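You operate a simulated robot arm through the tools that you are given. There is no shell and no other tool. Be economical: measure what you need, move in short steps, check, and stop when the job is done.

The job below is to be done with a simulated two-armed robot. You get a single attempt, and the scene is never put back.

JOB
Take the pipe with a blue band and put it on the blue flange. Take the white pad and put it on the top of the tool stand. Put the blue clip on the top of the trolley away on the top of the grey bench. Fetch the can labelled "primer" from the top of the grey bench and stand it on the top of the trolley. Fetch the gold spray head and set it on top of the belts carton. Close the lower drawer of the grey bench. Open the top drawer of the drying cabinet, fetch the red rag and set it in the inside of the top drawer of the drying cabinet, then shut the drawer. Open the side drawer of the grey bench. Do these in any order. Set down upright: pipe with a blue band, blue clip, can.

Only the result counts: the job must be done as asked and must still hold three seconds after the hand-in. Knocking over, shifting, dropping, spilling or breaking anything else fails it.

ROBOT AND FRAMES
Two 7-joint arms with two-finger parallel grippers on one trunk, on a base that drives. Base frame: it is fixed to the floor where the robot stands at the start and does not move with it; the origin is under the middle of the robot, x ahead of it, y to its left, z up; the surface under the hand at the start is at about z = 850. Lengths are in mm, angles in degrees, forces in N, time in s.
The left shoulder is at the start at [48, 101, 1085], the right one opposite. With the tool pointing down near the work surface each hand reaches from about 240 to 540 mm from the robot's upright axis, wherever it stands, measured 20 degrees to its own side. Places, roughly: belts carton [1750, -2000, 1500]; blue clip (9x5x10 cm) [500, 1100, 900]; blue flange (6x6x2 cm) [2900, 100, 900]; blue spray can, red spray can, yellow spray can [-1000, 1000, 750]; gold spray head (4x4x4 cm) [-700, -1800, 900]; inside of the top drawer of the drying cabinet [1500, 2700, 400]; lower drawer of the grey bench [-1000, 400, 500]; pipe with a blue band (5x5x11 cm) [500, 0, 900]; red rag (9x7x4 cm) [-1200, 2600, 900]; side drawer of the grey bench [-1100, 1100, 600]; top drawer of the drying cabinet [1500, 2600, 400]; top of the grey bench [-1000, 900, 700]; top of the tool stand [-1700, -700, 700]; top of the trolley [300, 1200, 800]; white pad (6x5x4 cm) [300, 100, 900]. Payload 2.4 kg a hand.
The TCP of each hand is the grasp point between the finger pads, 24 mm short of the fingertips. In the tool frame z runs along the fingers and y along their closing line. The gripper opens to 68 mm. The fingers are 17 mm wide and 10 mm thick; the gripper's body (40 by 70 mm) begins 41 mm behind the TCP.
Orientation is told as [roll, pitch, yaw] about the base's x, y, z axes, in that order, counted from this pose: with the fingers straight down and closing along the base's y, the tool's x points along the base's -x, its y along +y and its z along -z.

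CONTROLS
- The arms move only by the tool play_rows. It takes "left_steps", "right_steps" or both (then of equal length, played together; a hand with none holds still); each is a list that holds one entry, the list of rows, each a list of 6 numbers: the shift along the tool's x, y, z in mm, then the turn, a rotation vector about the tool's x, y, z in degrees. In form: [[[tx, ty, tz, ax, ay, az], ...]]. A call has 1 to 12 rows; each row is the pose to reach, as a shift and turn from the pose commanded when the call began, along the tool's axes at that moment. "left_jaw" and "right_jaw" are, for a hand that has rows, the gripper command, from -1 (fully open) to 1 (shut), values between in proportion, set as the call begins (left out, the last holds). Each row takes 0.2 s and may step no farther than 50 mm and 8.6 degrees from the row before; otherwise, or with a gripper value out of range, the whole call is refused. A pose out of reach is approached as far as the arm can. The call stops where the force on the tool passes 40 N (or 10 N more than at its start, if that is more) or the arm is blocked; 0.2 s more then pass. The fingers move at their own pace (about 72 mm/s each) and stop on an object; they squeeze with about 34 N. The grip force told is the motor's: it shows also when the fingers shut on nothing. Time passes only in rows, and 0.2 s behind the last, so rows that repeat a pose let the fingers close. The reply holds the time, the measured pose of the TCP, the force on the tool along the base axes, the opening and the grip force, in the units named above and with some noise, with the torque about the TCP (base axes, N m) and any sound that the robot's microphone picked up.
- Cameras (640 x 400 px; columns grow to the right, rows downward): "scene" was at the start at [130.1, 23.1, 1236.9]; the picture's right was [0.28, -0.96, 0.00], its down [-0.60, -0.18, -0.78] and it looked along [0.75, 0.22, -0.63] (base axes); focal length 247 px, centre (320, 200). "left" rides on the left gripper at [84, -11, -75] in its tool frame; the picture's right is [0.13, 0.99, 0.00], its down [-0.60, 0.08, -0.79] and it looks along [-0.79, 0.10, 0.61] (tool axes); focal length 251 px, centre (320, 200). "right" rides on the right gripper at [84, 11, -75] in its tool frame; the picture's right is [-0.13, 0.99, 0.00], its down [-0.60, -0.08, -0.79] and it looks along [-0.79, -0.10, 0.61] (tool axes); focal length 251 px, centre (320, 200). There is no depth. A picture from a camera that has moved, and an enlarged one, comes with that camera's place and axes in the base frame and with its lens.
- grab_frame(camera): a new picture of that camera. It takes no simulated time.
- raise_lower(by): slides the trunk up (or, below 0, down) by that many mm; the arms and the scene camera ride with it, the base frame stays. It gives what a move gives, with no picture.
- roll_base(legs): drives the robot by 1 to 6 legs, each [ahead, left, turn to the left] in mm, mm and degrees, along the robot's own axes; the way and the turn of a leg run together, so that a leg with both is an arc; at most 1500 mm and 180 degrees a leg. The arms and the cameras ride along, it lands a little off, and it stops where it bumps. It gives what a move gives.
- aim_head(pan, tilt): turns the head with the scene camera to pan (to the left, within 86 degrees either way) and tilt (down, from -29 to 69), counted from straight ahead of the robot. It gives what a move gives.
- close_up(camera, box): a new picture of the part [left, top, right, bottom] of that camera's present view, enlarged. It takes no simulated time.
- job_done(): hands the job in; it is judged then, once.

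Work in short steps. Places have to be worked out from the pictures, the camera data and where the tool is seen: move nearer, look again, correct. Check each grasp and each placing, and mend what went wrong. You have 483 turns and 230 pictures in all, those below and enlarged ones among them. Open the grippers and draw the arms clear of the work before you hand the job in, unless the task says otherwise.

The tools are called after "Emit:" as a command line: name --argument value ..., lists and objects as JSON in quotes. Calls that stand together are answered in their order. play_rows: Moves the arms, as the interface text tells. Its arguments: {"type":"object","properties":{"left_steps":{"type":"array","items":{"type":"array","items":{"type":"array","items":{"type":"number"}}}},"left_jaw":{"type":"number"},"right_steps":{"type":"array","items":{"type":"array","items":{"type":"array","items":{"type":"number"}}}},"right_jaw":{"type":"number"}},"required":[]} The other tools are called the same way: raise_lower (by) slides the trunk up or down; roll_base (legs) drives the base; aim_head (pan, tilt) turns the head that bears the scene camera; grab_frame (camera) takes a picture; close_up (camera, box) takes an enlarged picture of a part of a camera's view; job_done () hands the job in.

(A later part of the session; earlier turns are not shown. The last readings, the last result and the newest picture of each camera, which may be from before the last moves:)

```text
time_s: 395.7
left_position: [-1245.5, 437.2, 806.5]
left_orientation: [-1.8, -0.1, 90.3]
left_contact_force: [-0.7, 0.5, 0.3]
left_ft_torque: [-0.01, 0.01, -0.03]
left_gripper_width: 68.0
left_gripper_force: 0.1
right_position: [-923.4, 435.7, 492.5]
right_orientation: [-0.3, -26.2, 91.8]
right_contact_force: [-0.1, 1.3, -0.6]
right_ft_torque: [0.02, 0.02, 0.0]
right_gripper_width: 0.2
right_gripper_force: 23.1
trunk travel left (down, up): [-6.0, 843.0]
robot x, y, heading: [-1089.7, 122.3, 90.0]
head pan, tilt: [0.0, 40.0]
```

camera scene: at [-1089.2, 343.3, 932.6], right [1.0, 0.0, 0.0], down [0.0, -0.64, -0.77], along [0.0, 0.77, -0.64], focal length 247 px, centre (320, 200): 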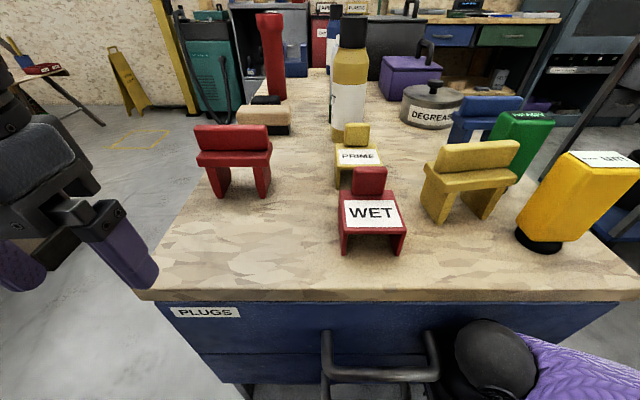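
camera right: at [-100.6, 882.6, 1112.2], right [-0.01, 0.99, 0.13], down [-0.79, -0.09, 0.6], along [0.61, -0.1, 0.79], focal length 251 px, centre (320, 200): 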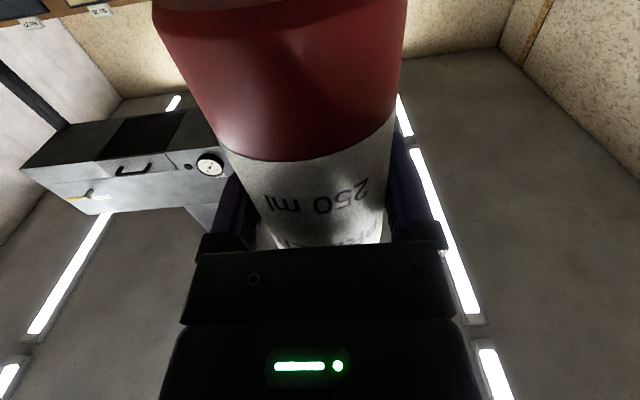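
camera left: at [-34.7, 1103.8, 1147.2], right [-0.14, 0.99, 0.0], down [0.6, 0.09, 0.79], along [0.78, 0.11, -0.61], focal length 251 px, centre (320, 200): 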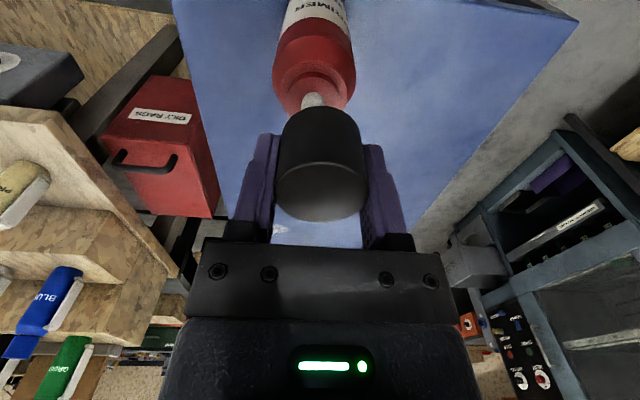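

Emit:
roll_base --legs '[[15, 0, 0]]'

Emit:
roll_base --legs '[[12, 0, 0]]'

```text
time_s: 396.5
left_position: [-1244.6, 451.0, 807.2]
left_orientation: [-1.8, 0.0, 90.2]
left_contact_force: [0.4, 0.2, 0.0]
left_ft_torque: [-0.04, 0.0, 0.01]
left_gripper_width: 68.2
left_gripper_force: 0.1
right_position: [-923.3, 450.8, 491.6]
right_orientation: [-0.1, -26.0, 91.7]
right_contact_force: [-0.8, -15.6, -3.9]
right_ft_torque: [0.83, 0.0, -0.24]
right_gripper_width: 0.1
right_gripper_force: 23.9
trunk travel left (down, up): [-6.0, 843.0]
robot x, y, heading: [-1090.2, 135.9, 90.0]
head pan, tilt: [0.0, 40.0]
```

```text
time_s: 397.2
left_position: [-1245.3, 456.2, 806.5]
left_orientation: [-1.9, -0.1, 90.1]
left_contact_force: [1.3, 0.1, -0.1]
left_ft_torque: [0.0, 0.0, 0.04]
left_gripper_width: 68.0
left_gripper_force: 0.0
right_position: [-923.6, 449.5, 491.6]
right_orientation: [0.1, -25.1, 91.5]
right_contact_force: [-2.1, -9.8, 5.6]
right_ft_torque: [0.67, -0.13, -0.14]
right_gripper_width: 0.1
right_gripper_force: 24.0
trunk travel left (down, up): [-6.0, 843.0]
robot x, y, heading: [-1088.9, 143.9, 89.9]
head pan, tilt: [0.0, 40.0]
stopped in leg 1: the force on the tool passed its limit at 58 N (the readings are from after the stop); the commanded pose is now the measured one
```

Tips reach the face plane; the drawer should be closed. Back off and verify.

Emit:
roll_base --legs '[[-350, 0, 0]]'

Emit:
close_up --camera "scene" --box '[180, 100, 480, 320]'

```text
time_s: 399.5
left_position: [-1245.0, 107.2, 806.5]
left_orientation: [-1.7, 0.0, 89.9]
left_contact_force: [-0.3, -0.7, 1.0]
left_ft_torque: [0.02, 0.02, 0.0]
left_gripper_width: 68.0
left_gripper_force: 0.1
right_position: [-923.3, 100.1, 491.4]
right_orientation: [0.0, -25.3, 91.5]
right_contact_force: [0.0, 0.3, -0.5]
right_ft_torque: [0.01, 0.0, -0.04]
right_gripper_width: 0.1
right_gripper_force: 23.9
trunk travel left (down, up): [-6.0, 843.0]
robot x, y, heading: [-1090.3, -208.9, 89.5]
head pan, tilt: [0.0, 40.0]
```

```text
1.82 times, centred on (330, 210) of scene
camera zoom: at [-1089.5, 11.6, 932.3], right [1.0, 0.0, 0.0], down [0.0, -0.64, -0.77], along [0.0, 0.77, -0.64], focal length 449 px, centre (302, 182)
```

zoom: 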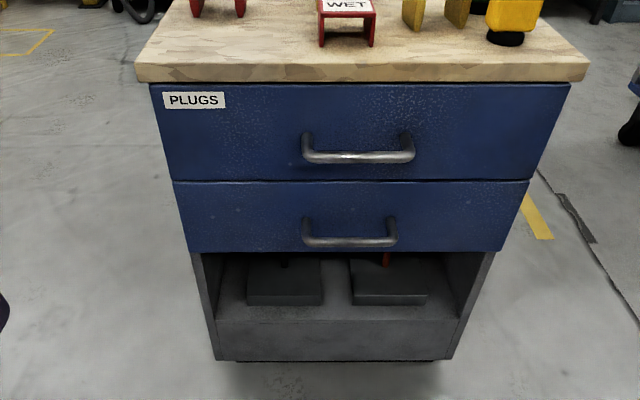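

Lower drawer closed. Restore the right hand, raise, and drive to the bench's west side.

Emit:
play_rows --right_steps '[[[0, 0, -40, 0, 8, 0], [0, 0, -80, 0, 16, 0], [0, 0, -120, 0, 24, 0], [0, 0, -160, 0, 25, 0]]]'

Emit:
raise_lower --by 150

Emit:
roll_base --legs '[[150, 570, 0], [950, 0, 0], [0, 0, -90]]'

Emit:
aim_head --pan 0 --tilt 35

Emit:
grab_frame --camera "scene"

```text
time_s: 400.5
left_position: [-1244.6, 107.2, 806.5]
left_orientation: [-1.7, 0.0, 89.9]
left_contact_force: [1.0, 0.0, 0.5]
left_ft_torque: [-0.01, -0.03, -0.02]
left_gripper_width: 68.0
left_gripper_force: 0.0
right_position: [-919.5, 94.8, 647.6]
right_orientation: [-0.1, -0.2, 91.4]
right_contact_force: [-0.1, -0.6, 0.0]
right_ft_torque: [-0.02, 0.02, 0.01]
right_gripper_width: 0.0
right_gripper_force: 23.4
right hand out of reach, approached as far as the arm can: row 1, 2, 3, 4
trunk travel left (down, up): [-6.0, 843.0]
robot x, y, heading: [-1090.6, -210.3, 89.7]
head pan, tilt: [0.0, 40.0]
```

```text
time_s: 402.3
left_position: [-1244.6, 105.2, 956.2]
left_orientation: [-1.7, 0.0, 90.0]
left_contact_force: [0.3, 0.5, 0.1]
left_ft_torque: [0.01, 0.01, 0.02]
left_gripper_width: 68.2
left_gripper_force: 0.0
right_position: [-919.6, 94.1, 792.4]
right_orientation: [0.0, -0.2, 91.4]
right_contact_force: [0.0, -0.5, -0.3]
right_ft_torque: [0.04, -0.02, -0.03]
right_gripper_width: 0.0
right_gripper_force: 23.7
trunk travel left (down, up): [-156.0, 693.0]
robot x, y, heading: [-1089.7, -210.0, 89.5]
head pan, tilt: [0.0, 40.0]
```

```text
time_s: 413.9
left_position: [-1331.2, 1058.8, 956.6]
left_orientation: [-1.7, -0.1, 1.1]
left_contact_force: [0.0, -0.1, 0.0]
left_ft_torque: [-0.01, 0.01, -0.01]
left_gripper_width: 67.9
left_gripper_force: 0.1
right_position: [-1336.1, 733.8, 793.3]
right_orientation: [0.1, -0.3, 2.5]
right_contact_force: [-0.5, 0.5, 0.1]
right_ft_torque: [0.0, -0.03, 0.0]
right_gripper_width: 0.0
right_gripper_force: 23.5
trunk travel left (down, up): [-156.0, 693.0]
robot x, y, heading: [-1643.1, 898.9, 0.6]
head pan, tilt: [0.0, 40.0]
```

```text
time_s: 414.6
left_position: [-1331.2, 1058.0, 955.8]
left_orientation: [-1.7, -0.2, 1.1]
left_contact_force: [-0.2, 0.7, 0.3]
left_ft_torque: [0.02, -0.01, -0.02]
left_gripper_width: 67.9
left_gripper_force: 0.1
right_position: [-1336.4, 733.1, 794.0]
right_orientation: [0.0, -0.3, 2.5]
right_contact_force: [-0.3, -0.1, 0.1]
right_ft_torque: [0.02, 0.0, -0.01]
right_gripper_width: 0.3
right_gripper_force: 23.4
trunk travel left (down, up): [-156.0, 693.0]
robot x, y, heading: [-1643.2, 897.8, 0.8]
head pan, tilt: [0.0, 35.0]
```

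```text
54 pictures are left
camera scene: at [-1470.8, 898.7, 1095.9], right [0.01, -1.0, 0.0], down [-0.57, -0.01, -0.82], along [0.82, 0.01, -0.57], focal length 247 px, centre (320, 200)
```

scene: 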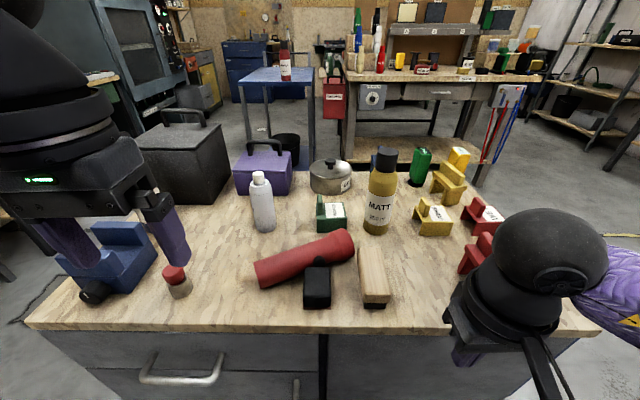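

The red torch on the bench has been tipped over (my elbow swept it while turning). I must restore it upright at ≈[-1205,1024]. First raise the left hand, back off, and reposition facing it.

Emit:
play_rows --left_steps '[[[0, 0, -45, 0, 0, 0], [0, 0, -90, 0, 0, 0], [0, 0, -130, 0, 0, 0]]]' --right_steps '[[[0, 0, -45, 0, 0, 0], [0, 0, -90, 0, 0, 0], [0, 0, -120, 0, 0, 0]]]' --right_jaw -1

Emit:
roll_base --legs '[[-150, 0, 0], [0, 310, 0], [0, 0, -20], [200, 0, 0]]'

Emit:
aim_head --pan -10 --tilt 45

Emit:
grab_frame --camera "scene"

```text
time_s: 415.4
left_position: [-1333.3, 1063.1, 1085.9]
left_orientation: [-1.7, 0.1, 1.1]
left_contact_force: [0.2, 0.0, -0.1]
left_ft_torque: [-0.01, 0.03, 0.0]
left_gripper_width: 68.0
left_gripper_force: 0.0
right_position: [-1339.1, 733.4, 917.4]
right_orientation: [-0.1, -0.2, 2.5]
right_contact_force: [-0.2, -0.5, 0.5]
right_ft_torque: [0.01, -0.05, 0.0]
right_gripper_width: 68.1
right_gripper_force: 0.0
trunk travel left (down, up): [-156.0, 693.0]
robot x, y, heading: [-1642.0, 900.2, 0.7]
head pan, tilt: [0.0, 35.0]
```

```text
time_s: 420.7
left_position: [-1267.6, 1201.9, 1084.1]
left_orientation: [-1.7, 0.0, -18.3]
left_contact_force: [0.6, 0.0, -0.3]
left_ft_torque: [0.0, 0.01, 0.04]
left_gripper_width: 68.0
left_gripper_force: 0.0
right_position: [-1380.7, 891.0, 916.5]
right_orientation: [0.0, -0.4, -16.9]
right_contact_force: [1.3, -0.3, -0.7]
right_ft_torque: [-0.01, 0.0, 0.03]
right_gripper_width: 67.9
right_gripper_force: 0.1
trunk travel left (down, up): [-156.0, 693.0]
robot x, y, heading: [-1612.7, 1150.8, -18.3]
head pan, tilt: [0.0, 35.0]
```

```text
time_s: 421.4
left_position: [-1266.9, 1201.3, 1083.8]
left_orientation: [-1.7, 0.0, -18.5]
left_contact_force: [0.8, -0.7, -1.0]
left_ft_torque: [0.02, -0.03, 0.0]
left_gripper_width: 68.0
left_gripper_force: 0.1
right_position: [-1382.0, 892.0, 915.4]
right_orientation: [0.0, -0.4, -16.9]
right_contact_force: [-0.1, -0.9, 1.2]
right_ft_torque: [0.0, -0.02, -0.01]
right_gripper_width: 67.8
right_gripper_force: 0.1
trunk travel left (down, up): [-156.0, 693.0]
robot x, y, heading: [-1614.0, 1150.0, -18.7]
head pan, tilt: [-10.0, 45.0]
```

```text
53 pictures are left
camera scene: at [-1463.1, 1081.3, 1081.2], right [-0.48, -0.88, 0.0], down [-0.62, 0.34, -0.71], along [0.62, -0.34, -0.71], focal length 247 px, centre (320, 200)
```

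scene: 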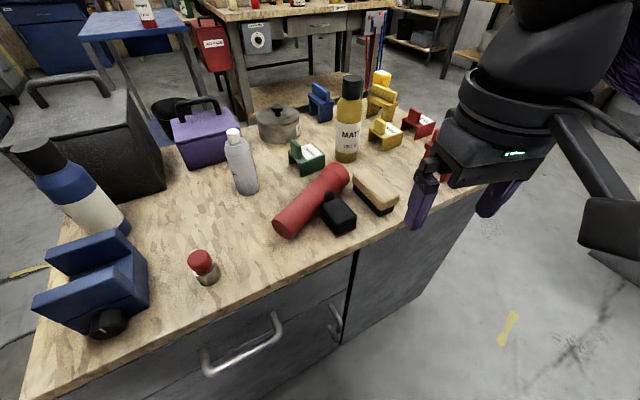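

The torch lies from [-1183,1001] (base) to [-1116,841] (head). Shift the base so the right hand gets a good approach, then move over the grasp point with yaw -67°.

Emit:
roll_base --legs '[[60, 110, 0]]'

Emit:
play_rows --right_steps '[[[-20, 0, 0, 0, 0, 8], [-40, 0, 0, 0, 0, 16], [-60, 0, 0, 0, 0, 24], [-80, 0, 0, 0, 0, 32], [-100, 0, 0, 0, 0, 40], [-110, 0, 0, 0, 0, 48], [-110, 0, 0, 0, 0, 50]]]'

Emit:
grab_frame --camera "right"

```text
time_s: 422.7
left_position: [-1172.0, 1283.7, 1084.8]
left_orientation: [-1.7, 0.0, -18.4]
left_contact_force: [-0.5, 0.6, -0.2]
left_ft_torque: [-0.02, -0.05, 0.01]
left_gripper_width: 68.1
left_gripper_force: 0.0
right_position: [-1288.6, 974.3, 916.4]
right_orientation: [0.0, -0.3, -16.9]
right_contact_force: [0.0, -0.1, 0.1]
right_ft_torque: [-0.02, -0.03, 0.01]
right_gripper_width: 68.1
right_gripper_force: 0.1
trunk travel left (down, up): [-156.0, 693.0]
robot x, y, heading: [-1518.8, 1230.1, -18.6]
head pan, tilt: [-10.0, 45.0]
```

```text
time_s: 424.3
left_position: [-1174.4, 1284.0, 1085.3]
left_orientation: [-1.7, -0.1, -18.4]
left_contact_force: [0.1, 0.2, 0.2]
left_ft_torque: [0.04, 0.01, 0.0]
left_gripper_width: 67.8
left_gripper_force: 0.1
right_position: [-1184.0, 942.2, 914.8]
right_orientation: [0.2, -0.2, -67.1]
right_contact_force: [-0.2, -0.1, 0.3]
right_ft_torque: [-0.02, 0.01, -0.03]
right_gripper_width: 67.7
right_gripper_force: 0.1
trunk travel left (down, up): [-156.0, 693.0]
robot x, y, heading: [-1522.5, 1234.0, -18.5]
head pan, tilt: [-10.0, 45.0]
```

```text
52 pictures are left
camera right: at [-1205.7, 1023.9, 990.3], right [0.96, 0.27, 0.0], down [0.16, -0.59, 0.8], along [0.21, -0.77, -0.61], focal length 251 px, centre (320, 200)
```

right: 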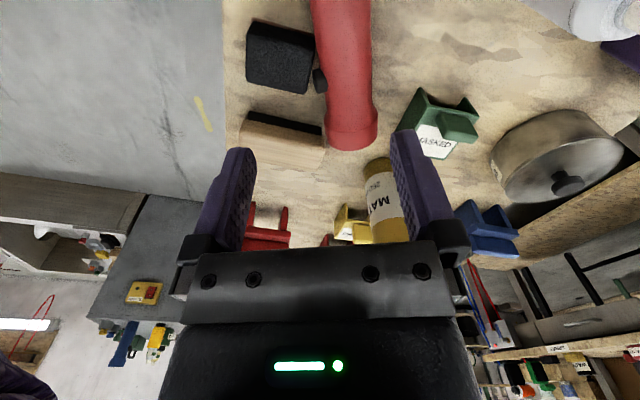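

Axis ≈ -60.5°. Aim at station 30 mm from base end: [-1177,969]. Descend part-way and check.

Emit:
play_rows --right_steps '[[[11, 8, 10, 0, 0, -3], [22, 17, 30, 0, 0, -6.5], [22, 17, 70, 0, 0, -6.5], [22, 17, 105, 0, 0, -6.5], [22, 17, 105, 0, 0, -6.5]]]'

Emit:
grab_frame --camera "right"

```text
time_s: 425.5
left_position: [-1173.0, 1283.1, 1084.3]
left_orientation: [-1.7, -0.1, -18.3]
left_contact_force: [0.3, 0.2, 0.2]
left_ft_torque: [0.03, -0.02, 0.01]
left_gripper_width: 68.0
left_gripper_force: 0.0
right_position: [-1173.1, 969.3, 808.4]
right_orientation: [0.3, -0.2, -60.5]
right_contact_force: [0.5, 0.5, -0.4]
right_ft_torque: [-0.02, 0.04, -0.02]
right_gripper_width: 68.1
right_gripper_force: 0.1
trunk travel left (down, up): [-156.0, 693.0]
robot x, y, heading: [-1521.4, 1231.6, -18.6]
head pan, tilt: [-10.0, 45.0]
```

```text
51 pictures are left
camera right: at [-1205.0, 1046.8, 884.1], right [0.93, 0.38, 0.0], down [0.23, -0.56, 0.8], along [0.3, -0.74, -0.61], focal length 251 px, centre (320, 200)
```

right: 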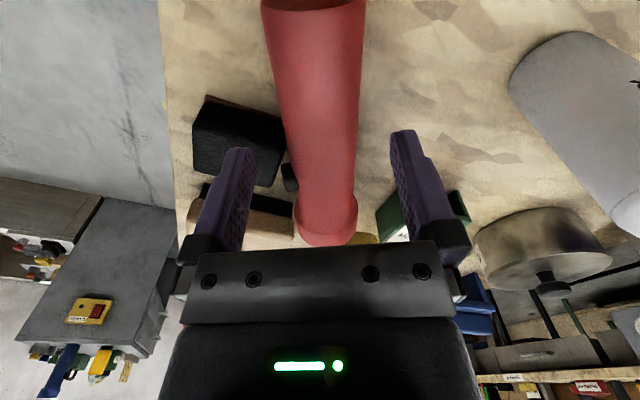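

Emit:
play_rows --right_steps '[[[12, 0, 10, 0, 0, 2], [12, 0, 30, 0, 0, 2], [12, 0, 45, 0, 0, 2], [12, 0, 55, 0, 0, 2], [12, 0, 62, 0, 0, 2], [12, 0, 62, 0, 0, 2]]]'

Emit:
grab_frame --camera "right"

```text
time_s: 426.9
left_position: [-1172.3, 1285.4, 1084.4]
left_orientation: [-1.8, -0.1, -18.4]
left_contact_force: [0.2, -0.8, 0.4]
left_ft_torque: [-0.01, -0.02, 0.0]
left_gripper_width: 67.9
left_gripper_force: 0.0
right_position: [-1180.7, 977.1, 748.5]
right_orientation: [0.2, -0.2, -62.5]
right_contact_force: [0.1, -0.3, 0.1]
right_ft_torque: [-0.01, 0.01, -0.03]
right_gripper_width: 68.2
right_gripper_force: 0.1
trunk travel left (down, up): [-156.0, 693.0]
robot x, y, heading: [-1521.1, 1229.0, -18.7]
head pan, tilt: [-10.0, 45.0]
```

```text
50 pictures are left
camera right: at [-1209.4, 1058.0, 822.8], right [0.94, 0.34, 0.0], down [0.21, -0.57, 0.8], along [0.27, -0.75, -0.61], focal length 251 px, centre (320, 200)
```

right: 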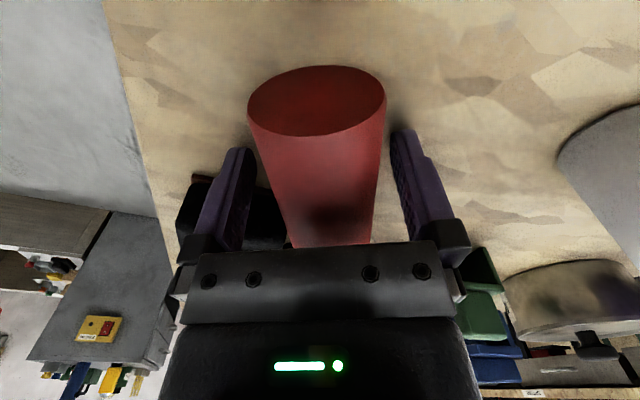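

Torch is between the fingers. Close and lift.

Emit:
play_rows --right_steps '[[[0, 0, 4, 0, 0, 0], [0, 0, 4, 0, 0, 0], [0, 0, 4, 0, 0, 0], [0, 0, 4, 0, 0, 0], [0, 0, 4, 0, 0, 0]]]' --right_jaw 1

Emit:
play_rows --right_steps '[[[0, 0, -10, 0, 0, 0], [0, 0, -45, 0, 0, 0], [0, 0, -90, 0, 0, 0], [0, 0, -135, 0, 0, 0], [0, 0, -180, 0, 0, 0]]]'

Emit:
grab_frame --camera "scene"

```text
time_s: 428.1
left_position: [-1173.2, 1283.9, 1084.4]
left_orientation: [-1.7, -0.1, -18.4]
left_contact_force: [0.5, 0.0, 1.0]
left_ft_torque: [-0.01, -0.02, -0.05]
left_gripper_width: 67.9
left_gripper_force: 0.1
right_position: [-1181.2, 980.1, 745.7]
right_orientation: [0.3, -0.3, -62.7]
right_contact_force: [4.4, -4.7, 19.7]
right_ft_torque: [-0.17, -0.12, -0.35]
right_gripper_width: 46.8
right_gripper_force: 34.2
trunk travel left (down, up): [-156.0, 693.0]
robot x, y, heading: [-1519.1, 1232.2, -18.7]
head pan, tilt: [-10.0, 45.0]
```

```text
time_s: 429.3
left_position: [-1172.9, 1284.4, 1084.9]
left_orientation: [-1.7, -0.1, -18.5]
left_contact_force: [0.0, 0.2, 0.0]
left_ft_torque: [-0.01, -0.02, 0.01]
left_gripper_width: 67.9
left_gripper_force: 0.1
right_position: [-1179.8, 983.6, 925.1]
right_orientation: [0.2, -0.2, -62.5]
right_contact_force: [0.2, 0.7, -1.5]
right_ft_torque: [0.12, 0.03, 0.02]
right_gripper_width: 46.7
right_gripper_force: 34.1
trunk travel left (down, up): [-156.0, 693.0]
robot x, y, heading: [-1519.8, 1231.6, -18.5]
head pan, tilt: [-10.0, 45.0]
```

```text
49 pictures are left
camera scene: at [-1369.3, 1164.0, 1081.1], right [-0.48, -0.88, 0.0], down [-0.62, 0.34, -0.71], along [0.62, -0.34, -0.71], focal length 247 px, centre (320, 200)
```

scene: 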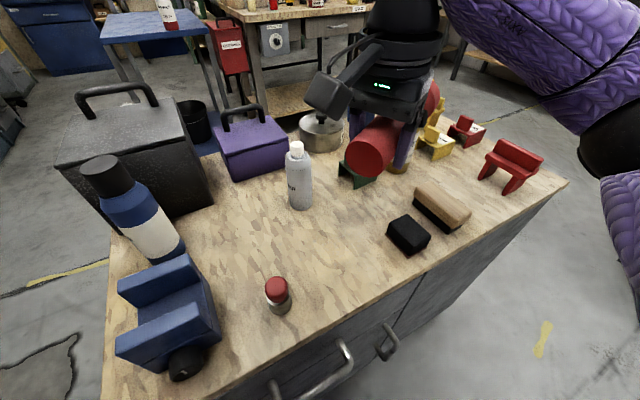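

Torch held. Raise, back away, square the base to heading 0, and untwist the wrist.

Emit:
raise_lower --by 120

Emit:
roll_base --legs '[[-250, 0, 0], [0, 0, 18.6]]'

Emit:
play_rows --right_steps '[[[0, 0, 0, 0, 0, -8], [0, -10, 0, 0, 0, -16], [0, -20, 0, 0, 0, -24], [0, -30, 0, 0, 0, -32], [0, -40, 0, 0, 0, -40], [0, -40, 0, 0, 0, -44]]]'

Emit:
play_rows --right_steps '[[[0, 0, 0, 0, -8, 0], [0, 0, 0, 0, -16, 0], [0, 0, 0, 0, -24, 0], [0, 0, 0, 0, -32, 0], [0, 0, 0, 0, -40, 0], [0, 0, 0, 0, -48, 0], [0, 0, 0, 0, -56, 0], [0, 0, 0, 0, -64, 0], [0, 0, 0, 0, -72, 0], [0, 0, 0, 0, -80, 0], [0, 0, 0, 0, -88, 0], [0, 0, 0, 0, -90, 0]]]'

Emit:
grab_frame --camera "scene"

```text
time_s: 430.8
left_position: [-1194.3, 1291.1, 1217.2]
left_orientation: [-1.9, -3.5, -18.4]
left_contact_force: [-0.1, -0.2, 0.6]
left_ft_torque: [0.02, 0.02, 0.01]
left_gripper_width: 68.0
left_gripper_force: 0.0
right_position: [-1181.7, 979.7, 1045.8]
right_orientation: [0.1, -0.2, -62.5]
right_contact_force: [0.5, 1.1, -1.3]
right_ft_torque: [0.12, 0.09, 0.03]
right_gripper_width: 46.5
right_gripper_force: 34.0
trunk travel left (down, up): [-276.0, 573.0]
robot x, y, heading: [-1518.1, 1236.4, -18.7]
head pan, tilt: [-10.0, 45.0]
```

```text
time_s: 433.6
left_position: [-1468.9, 1473.9, 1217.0]
left_orientation: [-2.0, -3.5, 0.2]
left_contact_force: [-0.5, 0.0, 0.3]
left_ft_torque: [0.01, -0.01, -0.03]
left_gripper_width: 68.2
left_gripper_force: 0.1
right_position: [-1355.3, 1182.8, 1044.9]
right_orientation: [0.2, -0.1, -43.8]
right_contact_force: [-0.4, -0.2, -2.2]
right_ft_torque: [0.05, 0.08, -0.02]
right_gripper_width: 46.9
right_gripper_force: 33.7
trunk travel left (down, up): [-276.0, 573.0]
robot x, y, heading: [-1756.8, 1311.7, -0.0]
head pan, tilt: [-10.0, 45.0]
```

```text
time_s: 435.0
left_position: [-1467.1, 1473.6, 1218.8]
left_orientation: [-1.8, -3.6, 0.2]
left_contact_force: [-1.4, -0.4, -1.0]
left_ft_torque: [-0.01, 0.03, 0.02]
left_gripper_width: 68.0
left_gripper_force: 0.2
right_position: [-1384.2, 1153.5, 1045.7]
right_orientation: [0.0, -0.3, 0.3]
right_contact_force: [0.9, 1.0, -1.2]
right_ft_torque: [0.0, 0.1, -0.01]
right_gripper_width: 46.8
right_gripper_force: 33.9
trunk travel left (down, up): [-276.0, 573.0]
robot x, y, heading: [-1758.7, 1315.1, -0.3]
head pan, tilt: [-10.0, 45.0]
```

```text
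time_s: 437.6
left_position: [-1467.9, 1473.1, 1218.2]
left_orientation: [-1.9, -3.6, 0.2]
left_contact_force: [-0.4, 0.2, 0.4]
left_ft_torque: [0.0, 0.0, 0.0]
left_gripper_width: 68.1
left_gripper_force: 0.1
right_position: [-1349.5, 1148.3, 1078.3]
right_orientation: [0.0, -84.4, 0.1]
right_contact_force: [0.1, 0.2, -1.6]
right_ft_torque: [0.02, 0.02, 0.04]
right_gripper_width: 46.6
right_gripper_force: 34.0
right hand out of reach, approached as far as the arm can: row 8, 9, 10, 11, 12
trunk travel left (down, up): [-276.0, 573.0]
robot x, y, heading: [-1752.8, 1316.6, 0.1]
head pan, tilt: [-10.0, 45.0]
```

```text
48 pictures are left
camera scene: at [-1624.3, 1296.4, 1203.5], right [-0.17, -0.98, 0.0], down [-0.7, 0.12, -0.71], along [0.7, -0.12, -0.71], focal length 247 px, centre (320, 200)
```

scene: 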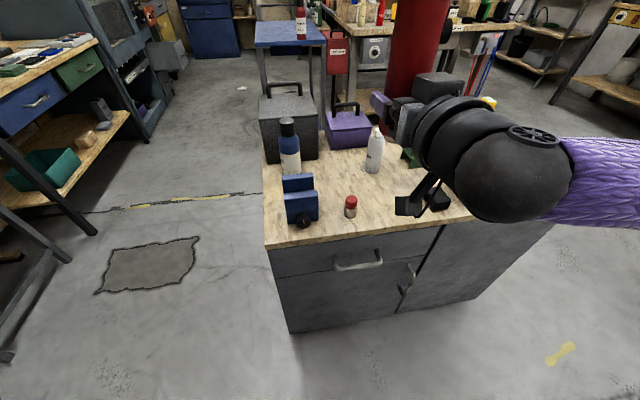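

Strafe to y≈1196, lower the trunk while still outside the bench, and check the pose.

Emit:
roll_base --legs '[[0, -120, 0]]'

Emit:
raise_lower --by -230

```text
time_s: 438.9
left_position: [-1469.0, 1354.0, 1218.9]
left_orientation: [-1.8, -3.6, 0.2]
left_contact_force: [0.9, -0.1, -0.2]
left_ft_torque: [0.01, 0.02, 0.01]
left_gripper_width: 68.1
left_gripper_force: 0.0
right_position: [-1349.9, 1026.6, 1078.2]
right_orientation: [-0.1, -84.4, 0.2]
right_contact_force: [0.5, -0.4, -1.0]
right_ft_torque: [-0.01, -0.04, 0.01]
right_gripper_width: 46.6
right_gripper_force: 34.0
trunk travel left (down, up): [-276.0, 573.0]
robot x, y, heading: [-1758.1, 1191.1, 0.2]
head pan, tilt: [-10.0, 45.0]
```

```text
time_s: 441.3
left_position: [-1467.5, 1354.8, 989.8]
left_orientation: [-1.9, -3.5, 0.2]
left_contact_force: [0.0, 0.3, 0.3]
left_ft_torque: [0.01, -0.02, -0.01]
left_gripper_width: 68.1
left_gripper_force: 0.0
right_position: [-1305.1, 1028.3, 771.4]
right_orientation: [0.1, -72.5, 0.0]
right_contact_force: [-1.2, 0.1, -1.5]
right_ft_torque: [-0.01, 0.03, 0.02]
right_gripper_width: 46.8
right_gripper_force: 33.9
trunk travel left (down, up): [-46.0, 803.0]
robot x, y, heading: [-1759.3, 1194.4, -0.0]
head pan, tilt: [-10.0, 45.0]
```

Emit:
play_rows --right_steps '[[[-1, 0, -20, 0, -5, 0], [-2, 0, -40, 0, -10, 0], [-4, 0, -54, 0, -15, 0], [-4, 0, -54, 0, -17, 0], [-4, 0, -54, 0, -17, 0]]]'

```text
time_s: 442.5
left_position: [-1468.0, 1354.2, 988.1]
left_orientation: [-1.9, -3.6, 0.2]
left_contact_force: [0.1, 0.4, -0.9]
left_ft_torque: [0.0, 0.0, 0.04]
left_gripper_width: 68.0
left_gripper_force: 0.0
right_position: [-1301.3, 1022.1, 802.8]
right_orientation: [0.6, -78.0, 0.2]
right_contact_force: [-0.3, -0.6, -1.5]
right_ft_torque: [-0.02, 0.02, 0.01]
right_gripper_width: 46.6
right_gripper_force: 34.2
right hand out of reach, approached as far as the arm can: row 1, 2, 3, 4, 5
trunk travel left (down, up): [-46.0, 803.0]
robot x, y, heading: [-1761.7, 1196.2, -0.0]
head pan, tilt: [-10.0, 45.0]
```

Pitch is limited to -78° here; I'll press the base flat onto the bench so the torch rotates upright in the grip. Drive in over the spot.

Emit:
roll_base --legs '[[78, 3, 0]]'

Emit:
raise_lower --by -25

Emit:
grab_frame --camera "scene"

```text
time_s: 443.5
left_position: [-1389.3, 1357.3, 988.4]
left_orientation: [-1.9, -3.5, 0.1]
left_contact_force: [-0.5, 0.6, 0.4]
left_ft_torque: [0.02, -0.02, -0.03]
left_gripper_width: 68.1
left_gripper_force: 0.0
right_position: [-1221.9, 1023.9, 803.1]
right_orientation: [0.6, -78.1, 0.2]
right_contact_force: [0.4, 0.1, -1.0]
right_ft_torque: [0.01, 0.03, 0.03]
right_gripper_width: 46.7
right_gripper_force: 33.7
trunk travel left (down, up): [-46.0, 803.0]
robot x, y, heading: [-1672.5, 1196.3, -0.1]
head pan, tilt: [-10.0, 45.0]
```

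```text
time_s: 444.2
left_position: [-1388.7, 1356.8, 962.9]
left_orientation: [-1.9, -3.6, 0.0]
left_contact_force: [-0.7, 1.0, 0.5]
left_ft_torque: [0.01, 0.02, -0.01]
left_gripper_width: 68.0
left_gripper_force: 0.0
right_position: [-1217.2, 1024.2, 769.4]
right_orientation: [0.8, -76.6, 0.1]
right_contact_force: [0.4, -0.5, -1.5]
right_ft_torque: [0.0, 0.02, -0.03]
right_gripper_width: 46.5
right_gripper_force: 34.0
trunk travel left (down, up): [-21.0, 828.0]
robot x, y, heading: [-1680.2, 1197.2, -0.3]
head pan, tilt: [-10.0, 45.0]
```

```text
47 pictures are left
camera scene: at [-1468.7, 1180.2, 940.8], right [-0.18, -0.98, 0.0], down [-0.7, 0.12, -0.71], along [0.7, -0.12, -0.71], focal length 247 px, centre (320, 200)
```

scene: 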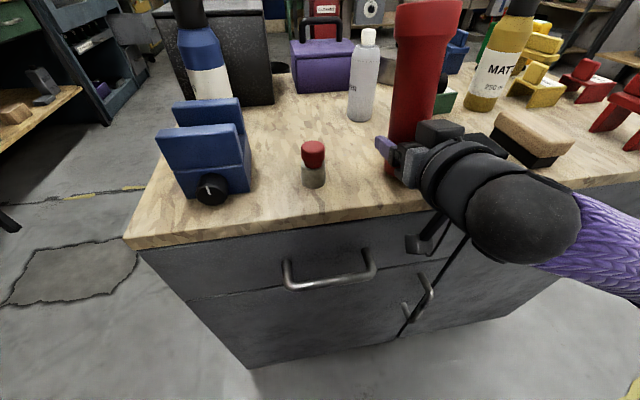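

Emit:
play_rows --right_steps '[[[6, 0, 1.5, 0, 0, 0], [12, 0, 3, 0, 0, 0], [17, 0, 4, 0, 0, 0], [22, 0, 5, 0, 0, 0], [26, 0, 6, 0, 0, 0], [30, 0, 7, 0, 0, 0]]]'

```text
time_s: 445.6
left_position: [-1389.8, 1357.5, 963.9]
left_orientation: [-1.9, -3.5, 0.0]
left_contact_force: [0.4, 0.1, 0.1]
left_ft_torque: [0.02, -0.01, -0.01]
left_gripper_width: 68.1
left_gripper_force: 0.1
right_position: [-1216.1, 1024.0, 769.1]
right_orientation: [0.5, -76.6, 0.2]
right_contact_force: [-0.4, -0.7, -1.4]
right_ft_torque: [0.02, 0.02, 0.01]
right_gripper_width: 46.7
right_gripper_force: 34.0
right hand out of reach, approached as far as the arm can: row 1, 2, 3, 4, 5, 6
trunk travel left (down, up): [-21.0, 828.0]
robot x, y, heading: [-1680.1, 1198.8, -0.1]
head pan, tilt: [-10.0, 45.0]
```

Emit:
raise_lower --by -12

Emit:
raise_lower --by -8

```text
time_s: 446.2
left_position: [-1390.3, 1356.3, 952.0]
left_orientation: [-1.9, -3.7, 0.1]
left_contact_force: [0.0, -0.3, -0.5]
left_ft_torque: [0.03, 0.01, 0.01]
left_gripper_width: 68.0
left_gripper_force: 0.1
right_position: [-1215.6, 1024.4, 753.9]
right_orientation: [0.6, -76.1, 0.2]
right_contact_force: [-5.7, -0.8, 19.5]
right_ft_torque: [-0.34, -0.18, -0.08]
right_gripper_width: 47.1
right_gripper_force: 34.5
trunk travel left (down, up): [-9.0, 840.0]
robot x, y, heading: [-1682.6, 1196.7, -0.1]
head pan, tilt: [-10.0, 45.0]
```

```text
time_s: 446.8
left_position: [-1390.0, 1358.9, 943.0]
left_orientation: [-1.8, -3.6, 0.1]
left_contact_force: [-0.2, 0.4, -0.7]
left_ft_torque: [-0.02, 0.05, 0.02]
left_gripper_width: 67.8
left_gripper_force: 0.1
right_position: [-1212.1, 1024.5, 741.8]
right_orientation: [0.5, -75.4, 0.3]
right_contact_force: [-4.7, 2.2, 12.9]
right_ft_torque: [0.24, -0.11, 0.07]
right_gripper_width: 46.9
right_gripper_force: 34.1
trunk travel left (down, up): [-1.0, 848.0]
robot x, y, heading: [-1678.1, 1195.5, -0.4]
head pan, tilt: [-10.0, 45.0]
```

Emit:
close_up --camera "scene" --box '[320, 0, 520, 230]'

```text
1.74 times, centred on (420, 115) of scene
camera zoom: at [-1462.1, 1180.6, 919.9], right [-0.18, -0.98, 0.0], down [-0.7, 0.12, -0.71], along [0.7, -0.12, -0.71], focal length 430 px, centre (146, 348)
```

zoom: 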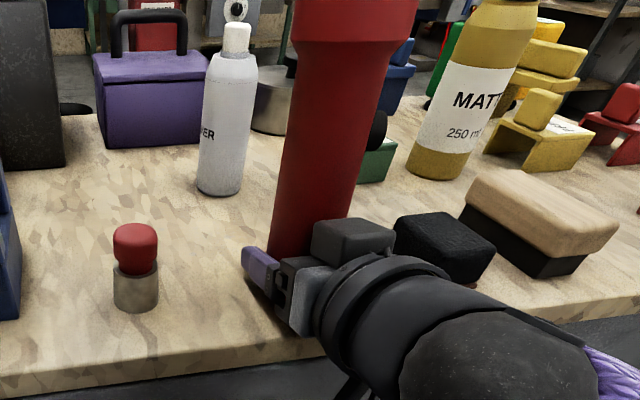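

The torch appears flush with the bench. Release gently and look.

Emit:
play_rows --right_steps '[[[0, 0, 0, 0, 0, 0], [0, 0, 0, 0, 0, 0], [0, 0, 0, 0, 0, 0]]]' --right_jaw -1

Emit:
roll_base --legs '[[-150, 0, 0]]'

Emit:
grab_frame --camera "scene"

```text
time_s: 447.6
left_position: [-1389.9, 1356.2, 942.9]
left_orientation: [-1.9, -3.4, 0.1]
left_contact_force: [-0.4, 0.8, -0.9]
left_ft_torque: [0.0, -0.02, -0.01]
left_gripper_width: 68.0
left_gripper_force: 0.1
right_position: [-1212.5, 1023.1, 743.4]
right_orientation: [0.6, -75.6, 0.2]
right_contact_force: [-0.3, 0.3, 0.7]
right_ft_torque: [-0.02, -0.01, -0.02]
right_gripper_width: 68.1
right_gripper_force: 0.0
trunk travel left (down, up): [-1.0, 848.0]
robot x, y, heading: [-1681.9, 1197.2, -0.3]
head pan, tilt: [-10.0, 45.0]
```

```text
time_s: 449.0
left_position: [-1535.9, 1356.2, 943.3]
left_orientation: [-1.8, -3.4, 0.0]
left_contact_force: [-0.8, 1.1, -0.4]
left_ft_torque: [0.03, -0.01, 0.0]
left_gripper_width: 68.0
left_gripper_force: 0.1
right_position: [-1359.3, 1022.4, 742.8]
right_orientation: [0.6, -75.5, 0.0]
right_contact_force: [-0.1, -0.4, -0.4]
right_ft_torque: [-0.01, -0.04, 0.01]
right_gripper_width: 67.9
right_gripper_force: 0.0
trunk travel left (down, up): [-1.0, 848.0]
robot x, y, heading: [-1824.2, 1195.1, -0.3]
head pan, tilt: [-10.0, 45.0]
```

```text
45 pictures are left
camera scene: at [-1608.6, 1180.0, 919.7], right [-0.18, -0.98, 0.0], down [-0.7, 0.13, -0.71], along [0.7, -0.13, -0.71], focal length 247 px, centre (320, 200)
```

scene: 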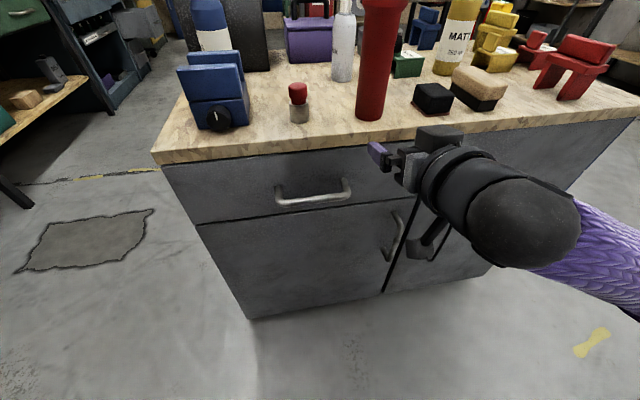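

Torch stands upright again at its old spot. Now the side drawer: its bail is at ≈[-1299,1136,608]. Back off, bring the right tool to a 25° tilt with closed jaw, and line up.

Emit:
roll_base --legs '[[-80, 80, 0]]'

Emit:
play_rows --right_steps '[[[0, 0, -10, 0, 8, 0], [0, 0, -20, 0, 16, 0], [0, 0, -30, 0, 24, 0], [0, 0, -40, 0, 32, 0], [0, 0, -50, 0, 40, 0], [0, 0, -50, 0, 48, 0], [0, 0, -50, 0, 50.5, 0]]]' --right_jaw 1

Emit:
raise_lower --by 20

Emit:
grab_frame --camera "right"

```text
time_s: 450.2
left_position: [-1617.5, 1435.6, 943.8]
left_orientation: [-1.7, -3.6, -0.1]
left_contact_force: [-1.0, 1.0, -0.6]
left_ft_torque: [0.01, 0.0, 0.0]
left_gripper_width: 68.0
left_gripper_force: 0.0
right_position: [-1442.4, 1102.7, 742.6]
right_orientation: [0.7, -75.7, -0.1]
right_contact_force: [-0.4, 0.5, 1.1]
right_ft_torque: [0.0, 0.01, -0.04]
right_gripper_width: 68.3
right_gripper_force: 0.0
trunk travel left (down, up): [-1.0, 848.0]
robot x, y, heading: [-1907.8, 1279.7, -0.2]
head pan, tilt: [-10.0, 45.0]
```

```text
time_s: 451.8
left_position: [-1617.4, 1436.0, 943.6]
left_orientation: [-1.9, -3.6, -0.1]
left_contact_force: [-0.5, 0.4, 1.6]
left_ft_torque: [-0.01, 0.01, -0.05]
left_gripper_width: 68.0
left_gripper_force: 0.1
right_position: [-1491.0, 1103.9, 755.1]
right_orientation: [0.1, -25.0, 0.6]
right_contact_force: [-0.4, 0.2, 0.9]
right_ft_torque: [0.01, -0.01, 0.01]
right_gripper_width: 0.0
right_gripper_force: 23.6
trunk travel left (down, up): [-1.0, 848.0]
robot x, y, heading: [-1907.9, 1279.3, -0.3]
head pan, tilt: [-10.0, 45.0]
```

```text
time_s: 452.5
left_position: [-1617.2, 1435.7, 963.5]
left_orientation: [-1.8, -3.6, -0.2]
left_contact_force: [-0.2, 1.0, -0.6]
left_ft_torque: [0.0, 0.01, -0.01]
left_gripper_width: 68.0
left_gripper_force: 0.1
right_position: [-1488.9, 1103.2, 775.4]
right_orientation: [0.2, -25.0, 0.6]
right_contact_force: [-0.6, 0.4, -0.5]
right_ft_torque: [0.0, 0.04, 0.02]
right_gripper_width: 0.0
right_gripper_force: 23.5
trunk travel left (down, up): [-21.0, 828.0]
robot x, y, heading: [-1906.1, 1276.8, -0.2]
head pan, tilt: [-10.0, 45.0]
```

```text
44 pictures are left
camera right: at [-1597.3, 1113.2, 806.9], right [0.11, 0.99, 0.06], down [0.21, -0.08, 0.97], along [0.97, -0.09, -0.22], focal length 251 px, centre (320, 200)
```

right: 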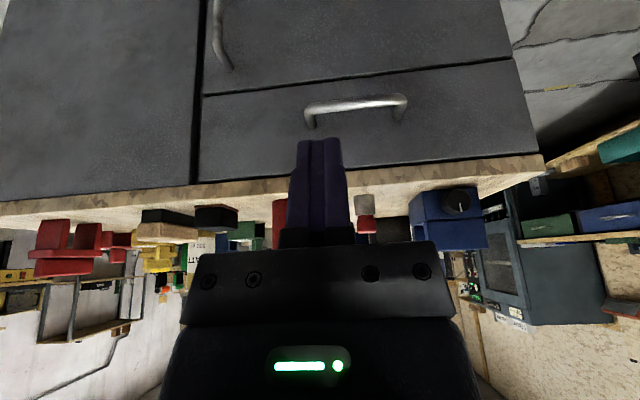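

Bar ≈[-1299,1141,612], face ≈-1250. Drive in 150 mm, descend to a pre-hook pose and check.

Emit:
roll_base --legs '[[150, 38, 0]]'

Emit:
play_rows --right_steps '[[[4, 0, 30, 0, 0, 0], [8, 0, 60, 0, 0, 0], [12, 0, 90, 0, 0, 0], [15, 0, 105, 0, 0, 0], [15, 0, 105, 0, 0, 0]]]'

Emit:
grab_frame --camera "right"

```text
time_s: 453.9
left_position: [-1466.7, 1476.3, 963.9]
left_orientation: [-1.9, -3.5, 0.0]
left_contact_force: [-0.6, -0.4, 0.2]
left_ft_torque: [0.0, 0.01, 0.0]
left_gripper_width: 68.3
left_gripper_force: 0.1
right_position: [-1335.8, 1141.2, 774.5]
right_orientation: [0.2, -25.0, 0.5]
right_contact_force: [0.2, 0.0, -0.5]
right_ft_torque: [0.0, -0.04, 0.01]
right_gripper_width: 0.1
right_gripper_force: 23.7
trunk travel left (down, up): [-21.0, 828.0]
robot x, y, heading: [-1754.2, 1315.3, -0.3]
head pan, tilt: [-10.0, 45.0]
```

```text
time_s: 455.1
left_position: [-1465.6, 1476.0, 963.7]
left_orientation: [-2.0, -3.5, 0.0]
left_contact_force: [0.3, -0.5, 0.2]
left_ft_torque: [-0.02, -0.02, -0.04]
left_gripper_width: 68.1
left_gripper_force: 0.1
right_position: [-1303.7, 1143.7, 671.0]
right_orientation: [0.1, -25.1, 0.6]
right_contact_force: [-0.4, -1.0, 0.4]
right_ft_torque: [0.0, 0.0, 0.0]
right_gripper_width: 0.0
right_gripper_force: 24.2
trunk travel left (down, up): [-21.0, 828.0]
robot x, y, heading: [-1754.7, 1314.9, -0.1]
head pan, tilt: [-10.0, 45.0]
```

```text
43 pictures are left
camera right: at [-1411.3, 1152.8, 703.4], right [0.11, 0.99, 0.06], down [0.21, -0.08, 0.97], along [0.97, -0.09, -0.22], focal length 251 px, centre (320, 200)
```

right: 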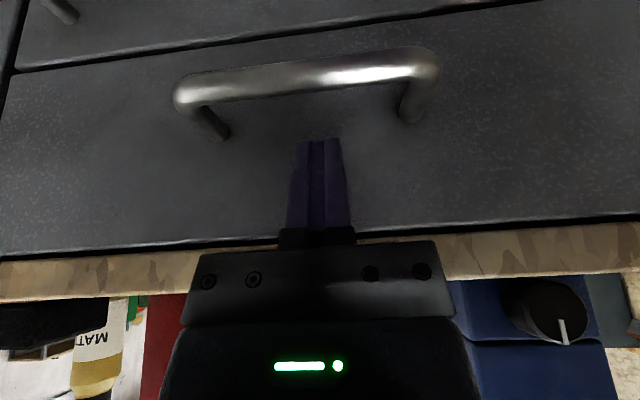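

Hook down behind the bar.

Emit:
play_rows --right_steps '[[[2, 0, 20, 0, 0, 0], [4, 0, 40, 0, 0, 0], [6, 0, 55, 0, 0, 0], [7, 0, 63, 0, 0, 0], [7, 0, 63, 0, 0, 0]]]'

Emit:
grab_frame --camera "right"

```text
time_s: 456.0
left_position: [-1468.6, 1475.2, 965.0]
left_orientation: [-1.9, -3.8, -0.2]
left_contact_force: [-0.6, 0.0, 0.3]
left_ft_torque: [-0.03, -0.04, -0.04]
left_gripper_width: 67.9
left_gripper_force: 0.1
right_position: [-1289.6, 1144.0, 624.1]
right_orientation: [0.3, -25.5, 0.6]
right_contact_force: [-28.1, 2.7, 17.0]
right_ft_torque: [-0.41, -1.84, -0.38]
right_gripper_width: 0.1
right_gripper_force: 23.7
trunk travel left (down, up): [-21.0, 828.0]
robot x, y, heading: [-1754.4, 1313.5, -0.5]
head pan, tilt: [-10.0, 45.0]
stopped in row 4 (right hand): the force on the tool passed its limit at 48 N (the readings are from after the stop); the commanded pose is now the measured one
```

```text
42 pictures are left
camera right: at [-1397.0, 1153.0, 655.1], right [0.1, 0.99, 0.06], down [0.2, -0.08, 0.98], along [0.97, -0.09, -0.21], focal length 251 px, centre (320, 200)
```

right: 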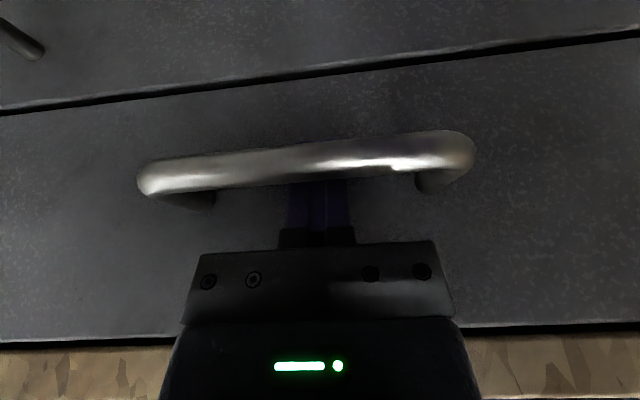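

Hooked behind the bar. Pull by backing the base.

Emit:
roll_base --legs '[[-130, 0, 0]]'

Emit:
grab_frame --camera "scene"

```text
time_s: 457.3
left_position: [-1595.8, 1476.4, 963.9]
left_orientation: [-1.9, -3.5, 0.0]
left_contact_force: [0.3, 0.0, 1.2]
left_ft_torque: [-0.01, 0.03, 0.01]
left_gripper_width: 68.1
left_gripper_force: 0.1
right_position: [-1417.1, 1145.6, 619.8]
right_orientation: [0.2, -25.3, 0.6]
right_contact_force: [-1.8, 1.0, -0.5]
right_ft_torque: [0.01, -0.06, -0.01]
right_gripper_width: 0.1
right_gripper_force: 23.6
trunk travel left (down, up): [-21.0, 828.0]
robot x, y, heading: [-1884.4, 1316.2, -0.2]
head pan, tilt: [-10.0, 45.0]
```

```text
41 pictures are left
camera scene: at [-1675.8, 1299.7, 940.9], right [-0.18, -0.98, 0.0], down [-0.7, 0.13, -0.71], along [0.7, -0.13, -0.71], focal length 247 px, centre (320, 200)
```

scene: 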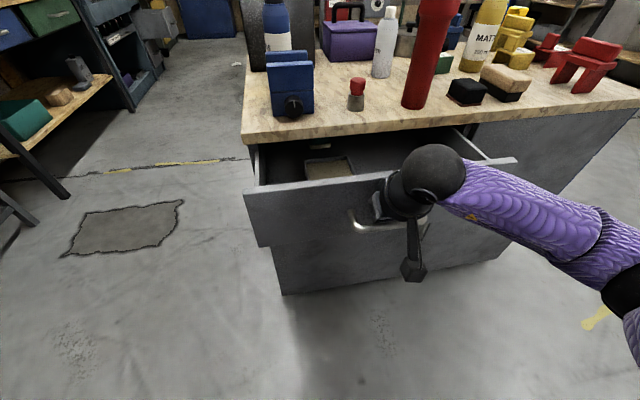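

Emit:
roll_base --legs '[[-110, 0, 0]]'

Emit:
raise_lower --by 120

Emit:
grab_frame --camera "scene"

```text
time_s: 458.5
left_position: [-1707.7, 1476.9, 963.2]
left_orientation: [-1.9, -3.4, 0.2]
left_contact_force: [-0.3, -1.0, -0.5]
left_ft_torque: [-0.01, 0.01, 0.0]
left_gripper_width: 68.0
left_gripper_force: 0.0
right_position: [-1529.7, 1144.5, 621.3]
right_orientation: [0.2, -25.3, 0.9]
right_contact_force: [-1.7, 0.3, 0.3]
right_ft_torque: [0.0, -0.06, 0.0]
right_gripper_width: 0.0
right_gripper_force: 23.8
trunk travel left (down, up): [-21.0, 828.0]
robot x, y, heading: [-1996.3, 1318.5, -0.3]
head pan, tilt: [-10.0, 45.0]
```

```text
time_s: 460.0
left_position: [-1708.4, 1478.0, 1084.2]
left_orientation: [-1.9, -3.5, 0.1]
left_contact_force: [-0.2, 0.8, -0.2]
left_ft_torque: [0.03, 0.02, 0.01]
left_gripper_width: 68.1
left_gripper_force: 0.1
right_position: [-1528.5, 1145.9, 741.4]
right_orientation: [0.2, -25.0, 0.8]
right_contact_force: [-0.3, 0.1, -0.5]
right_ft_torque: [0.01, 0.02, 0.02]
right_gripper_width: 0.0
right_gripper_force: 23.7
trunk travel left (down, up): [-141.0, 708.0]
robot x, y, heading: [-1998.9, 1316.2, -0.3]
head pan, tilt: [-10.0, 45.0]
```

```text
40 pictures are left
camera scene: at [-1829.0, 1300.5, 1065.6], right [-0.18, -0.98, 0.0], down [-0.7, 0.12, -0.71], along [0.7, -0.12, -0.71], focal length 247 px, centre (320, 200)
```

scene: 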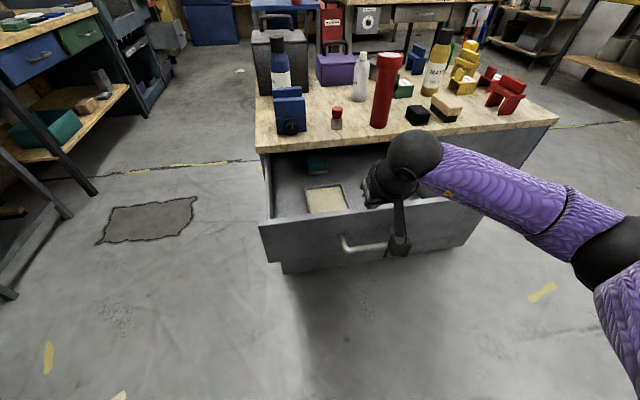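

Side drawer is open. Restore the right hand, then drive north toward the rag.

Emit:
play_rows --right_steps '[[[0, 0, -40, 0, 8, 0], [0, 0, -80, 0, 16, 0], [20, 0, -120, 0, 24, 0], [60, 0, -150, 0, 25, 0], [100, 0, -180, 0, 25, 0], [140, 0, -200, 0, 25, 0]]]' --right_jaw -1

Emit:
raise_lower --by 120

Emit:
roll_base --legs '[[-60, 0, 0], [0, 0, 90], [500, 0, 0], [0, -800, 0]]'

Emit:
aim_head --pan 0 --tilt 25

Emit:
grab_frame --camera "scene"

```text
time_s: 461.4
left_position: [-1707.9, 1476.7, 1083.3]
left_orientation: [-1.9, -3.5, 0.1]
left_contact_force: [0.4, 0.9, -0.5]
left_ft_torque: [-0.01, 0.0, 0.01]
left_gripper_width: 68.1
left_gripper_force: 0.0
right_position: [-1741.0, 1144.3, 863.0]
right_orientation: [0.1, -0.3, 0.8]
right_contact_force: [-0.7, 0.5, 0.9]
right_ft_torque: [0.02, -0.02, -0.01]
right_gripper_width: 68.0
right_gripper_force: 0.1
trunk travel left (down, up): [-141.0, 708.0]
robot x, y, heading: [-2001.0, 1317.2, -0.1]
head pan, tilt: [-10.0, 45.0]
```

```text
time_s: 462.9
left_position: [-1708.0, 1477.5, 1202.9]
left_orientation: [-1.8, -3.5, 0.1]
left_contact_force: [-0.5, -1.1, 1.0]
left_ft_torque: [0.0, 0.0, 0.02]
left_gripper_width: 68.2
left_gripper_force: 0.1
right_position: [-1740.4, 1142.1, 982.7]
right_orientation: [0.2, -0.2, 0.9]
right_contact_force: [-0.1, -0.3, -0.5]
right_ft_torque: [0.01, 0.01, -0.02]
right_gripper_width: 67.7
right_gripper_force: 0.1
trunk travel left (down, up): [-261.0, 588.0]
robot x, y, heading: [-1998.7, 1314.0, -0.0]
head pan, tilt: [-10.0, 45.0]
```

```text
time_s: 463.9
left_position: [-1749.3, 1478.0, 1204.4]
left_orientation: [-1.8, -3.6, -2.1]
left_contact_force: [-0.1, 0.5, -0.6]
left_ft_torque: [-0.03, -0.04, -0.02]
left_gripper_width: 67.8
left_gripper_force: 0.0
right_position: [-1793.8, 1145.3, 981.8]
right_orientation: [0.1, -0.1, -1.3]
right_contact_force: [0.1, -1.0, 0.1]
right_ft_torque: [-0.02, 0.03, 0.01]
right_gripper_width: 68.1
right_gripper_force: 0.1
trunk travel left (down, up): [-261.0, 588.0]
robot x, y, heading: [-2043.3, 1329.5, -2.8]
head pan, tilt: [-10.0, 45.0]
stopped in leg 1: the robot was blocked; the commanded pose is now the measured one
```

```text
time_s: 464.7
left_position: [-1750.2, 1478.2, 1202.7]
left_orientation: [-1.9, -3.7, -2.1]
left_contact_force: [-0.3, -0.6, 0.0]
left_ft_torque: [-0.02, 0.0, -0.02]
left_gripper_width: 67.8
left_gripper_force: 0.0
right_position: [-1794.2, 1144.9, 982.6]
right_orientation: [0.2, -0.2, -1.3]
right_contact_force: [-0.6, 0.2, -0.4]
right_ft_torque: [0.0, 0.0, -0.04]
right_gripper_width: 68.0
right_gripper_force: 0.0
trunk travel left (down, up): [-261.0, 588.0]
robot x, y, heading: [-2043.7, 1328.8, -2.3]
head pan, tilt: [0.0, 25.0]
```

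```text
39 pictures are left
camera scene: at [-1896.6, 1321.7, 1218.8], right [-0.04, -1.0, 0.0], down [-0.42, 0.02, -0.91], along [0.91, -0.04, -0.42], focal length 247 px, centre (320, 200)
```

scene: 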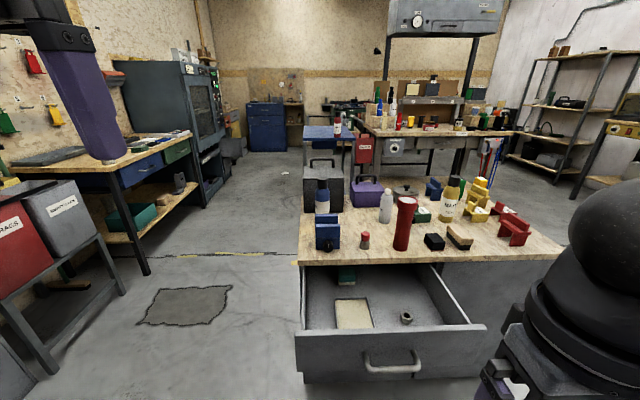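

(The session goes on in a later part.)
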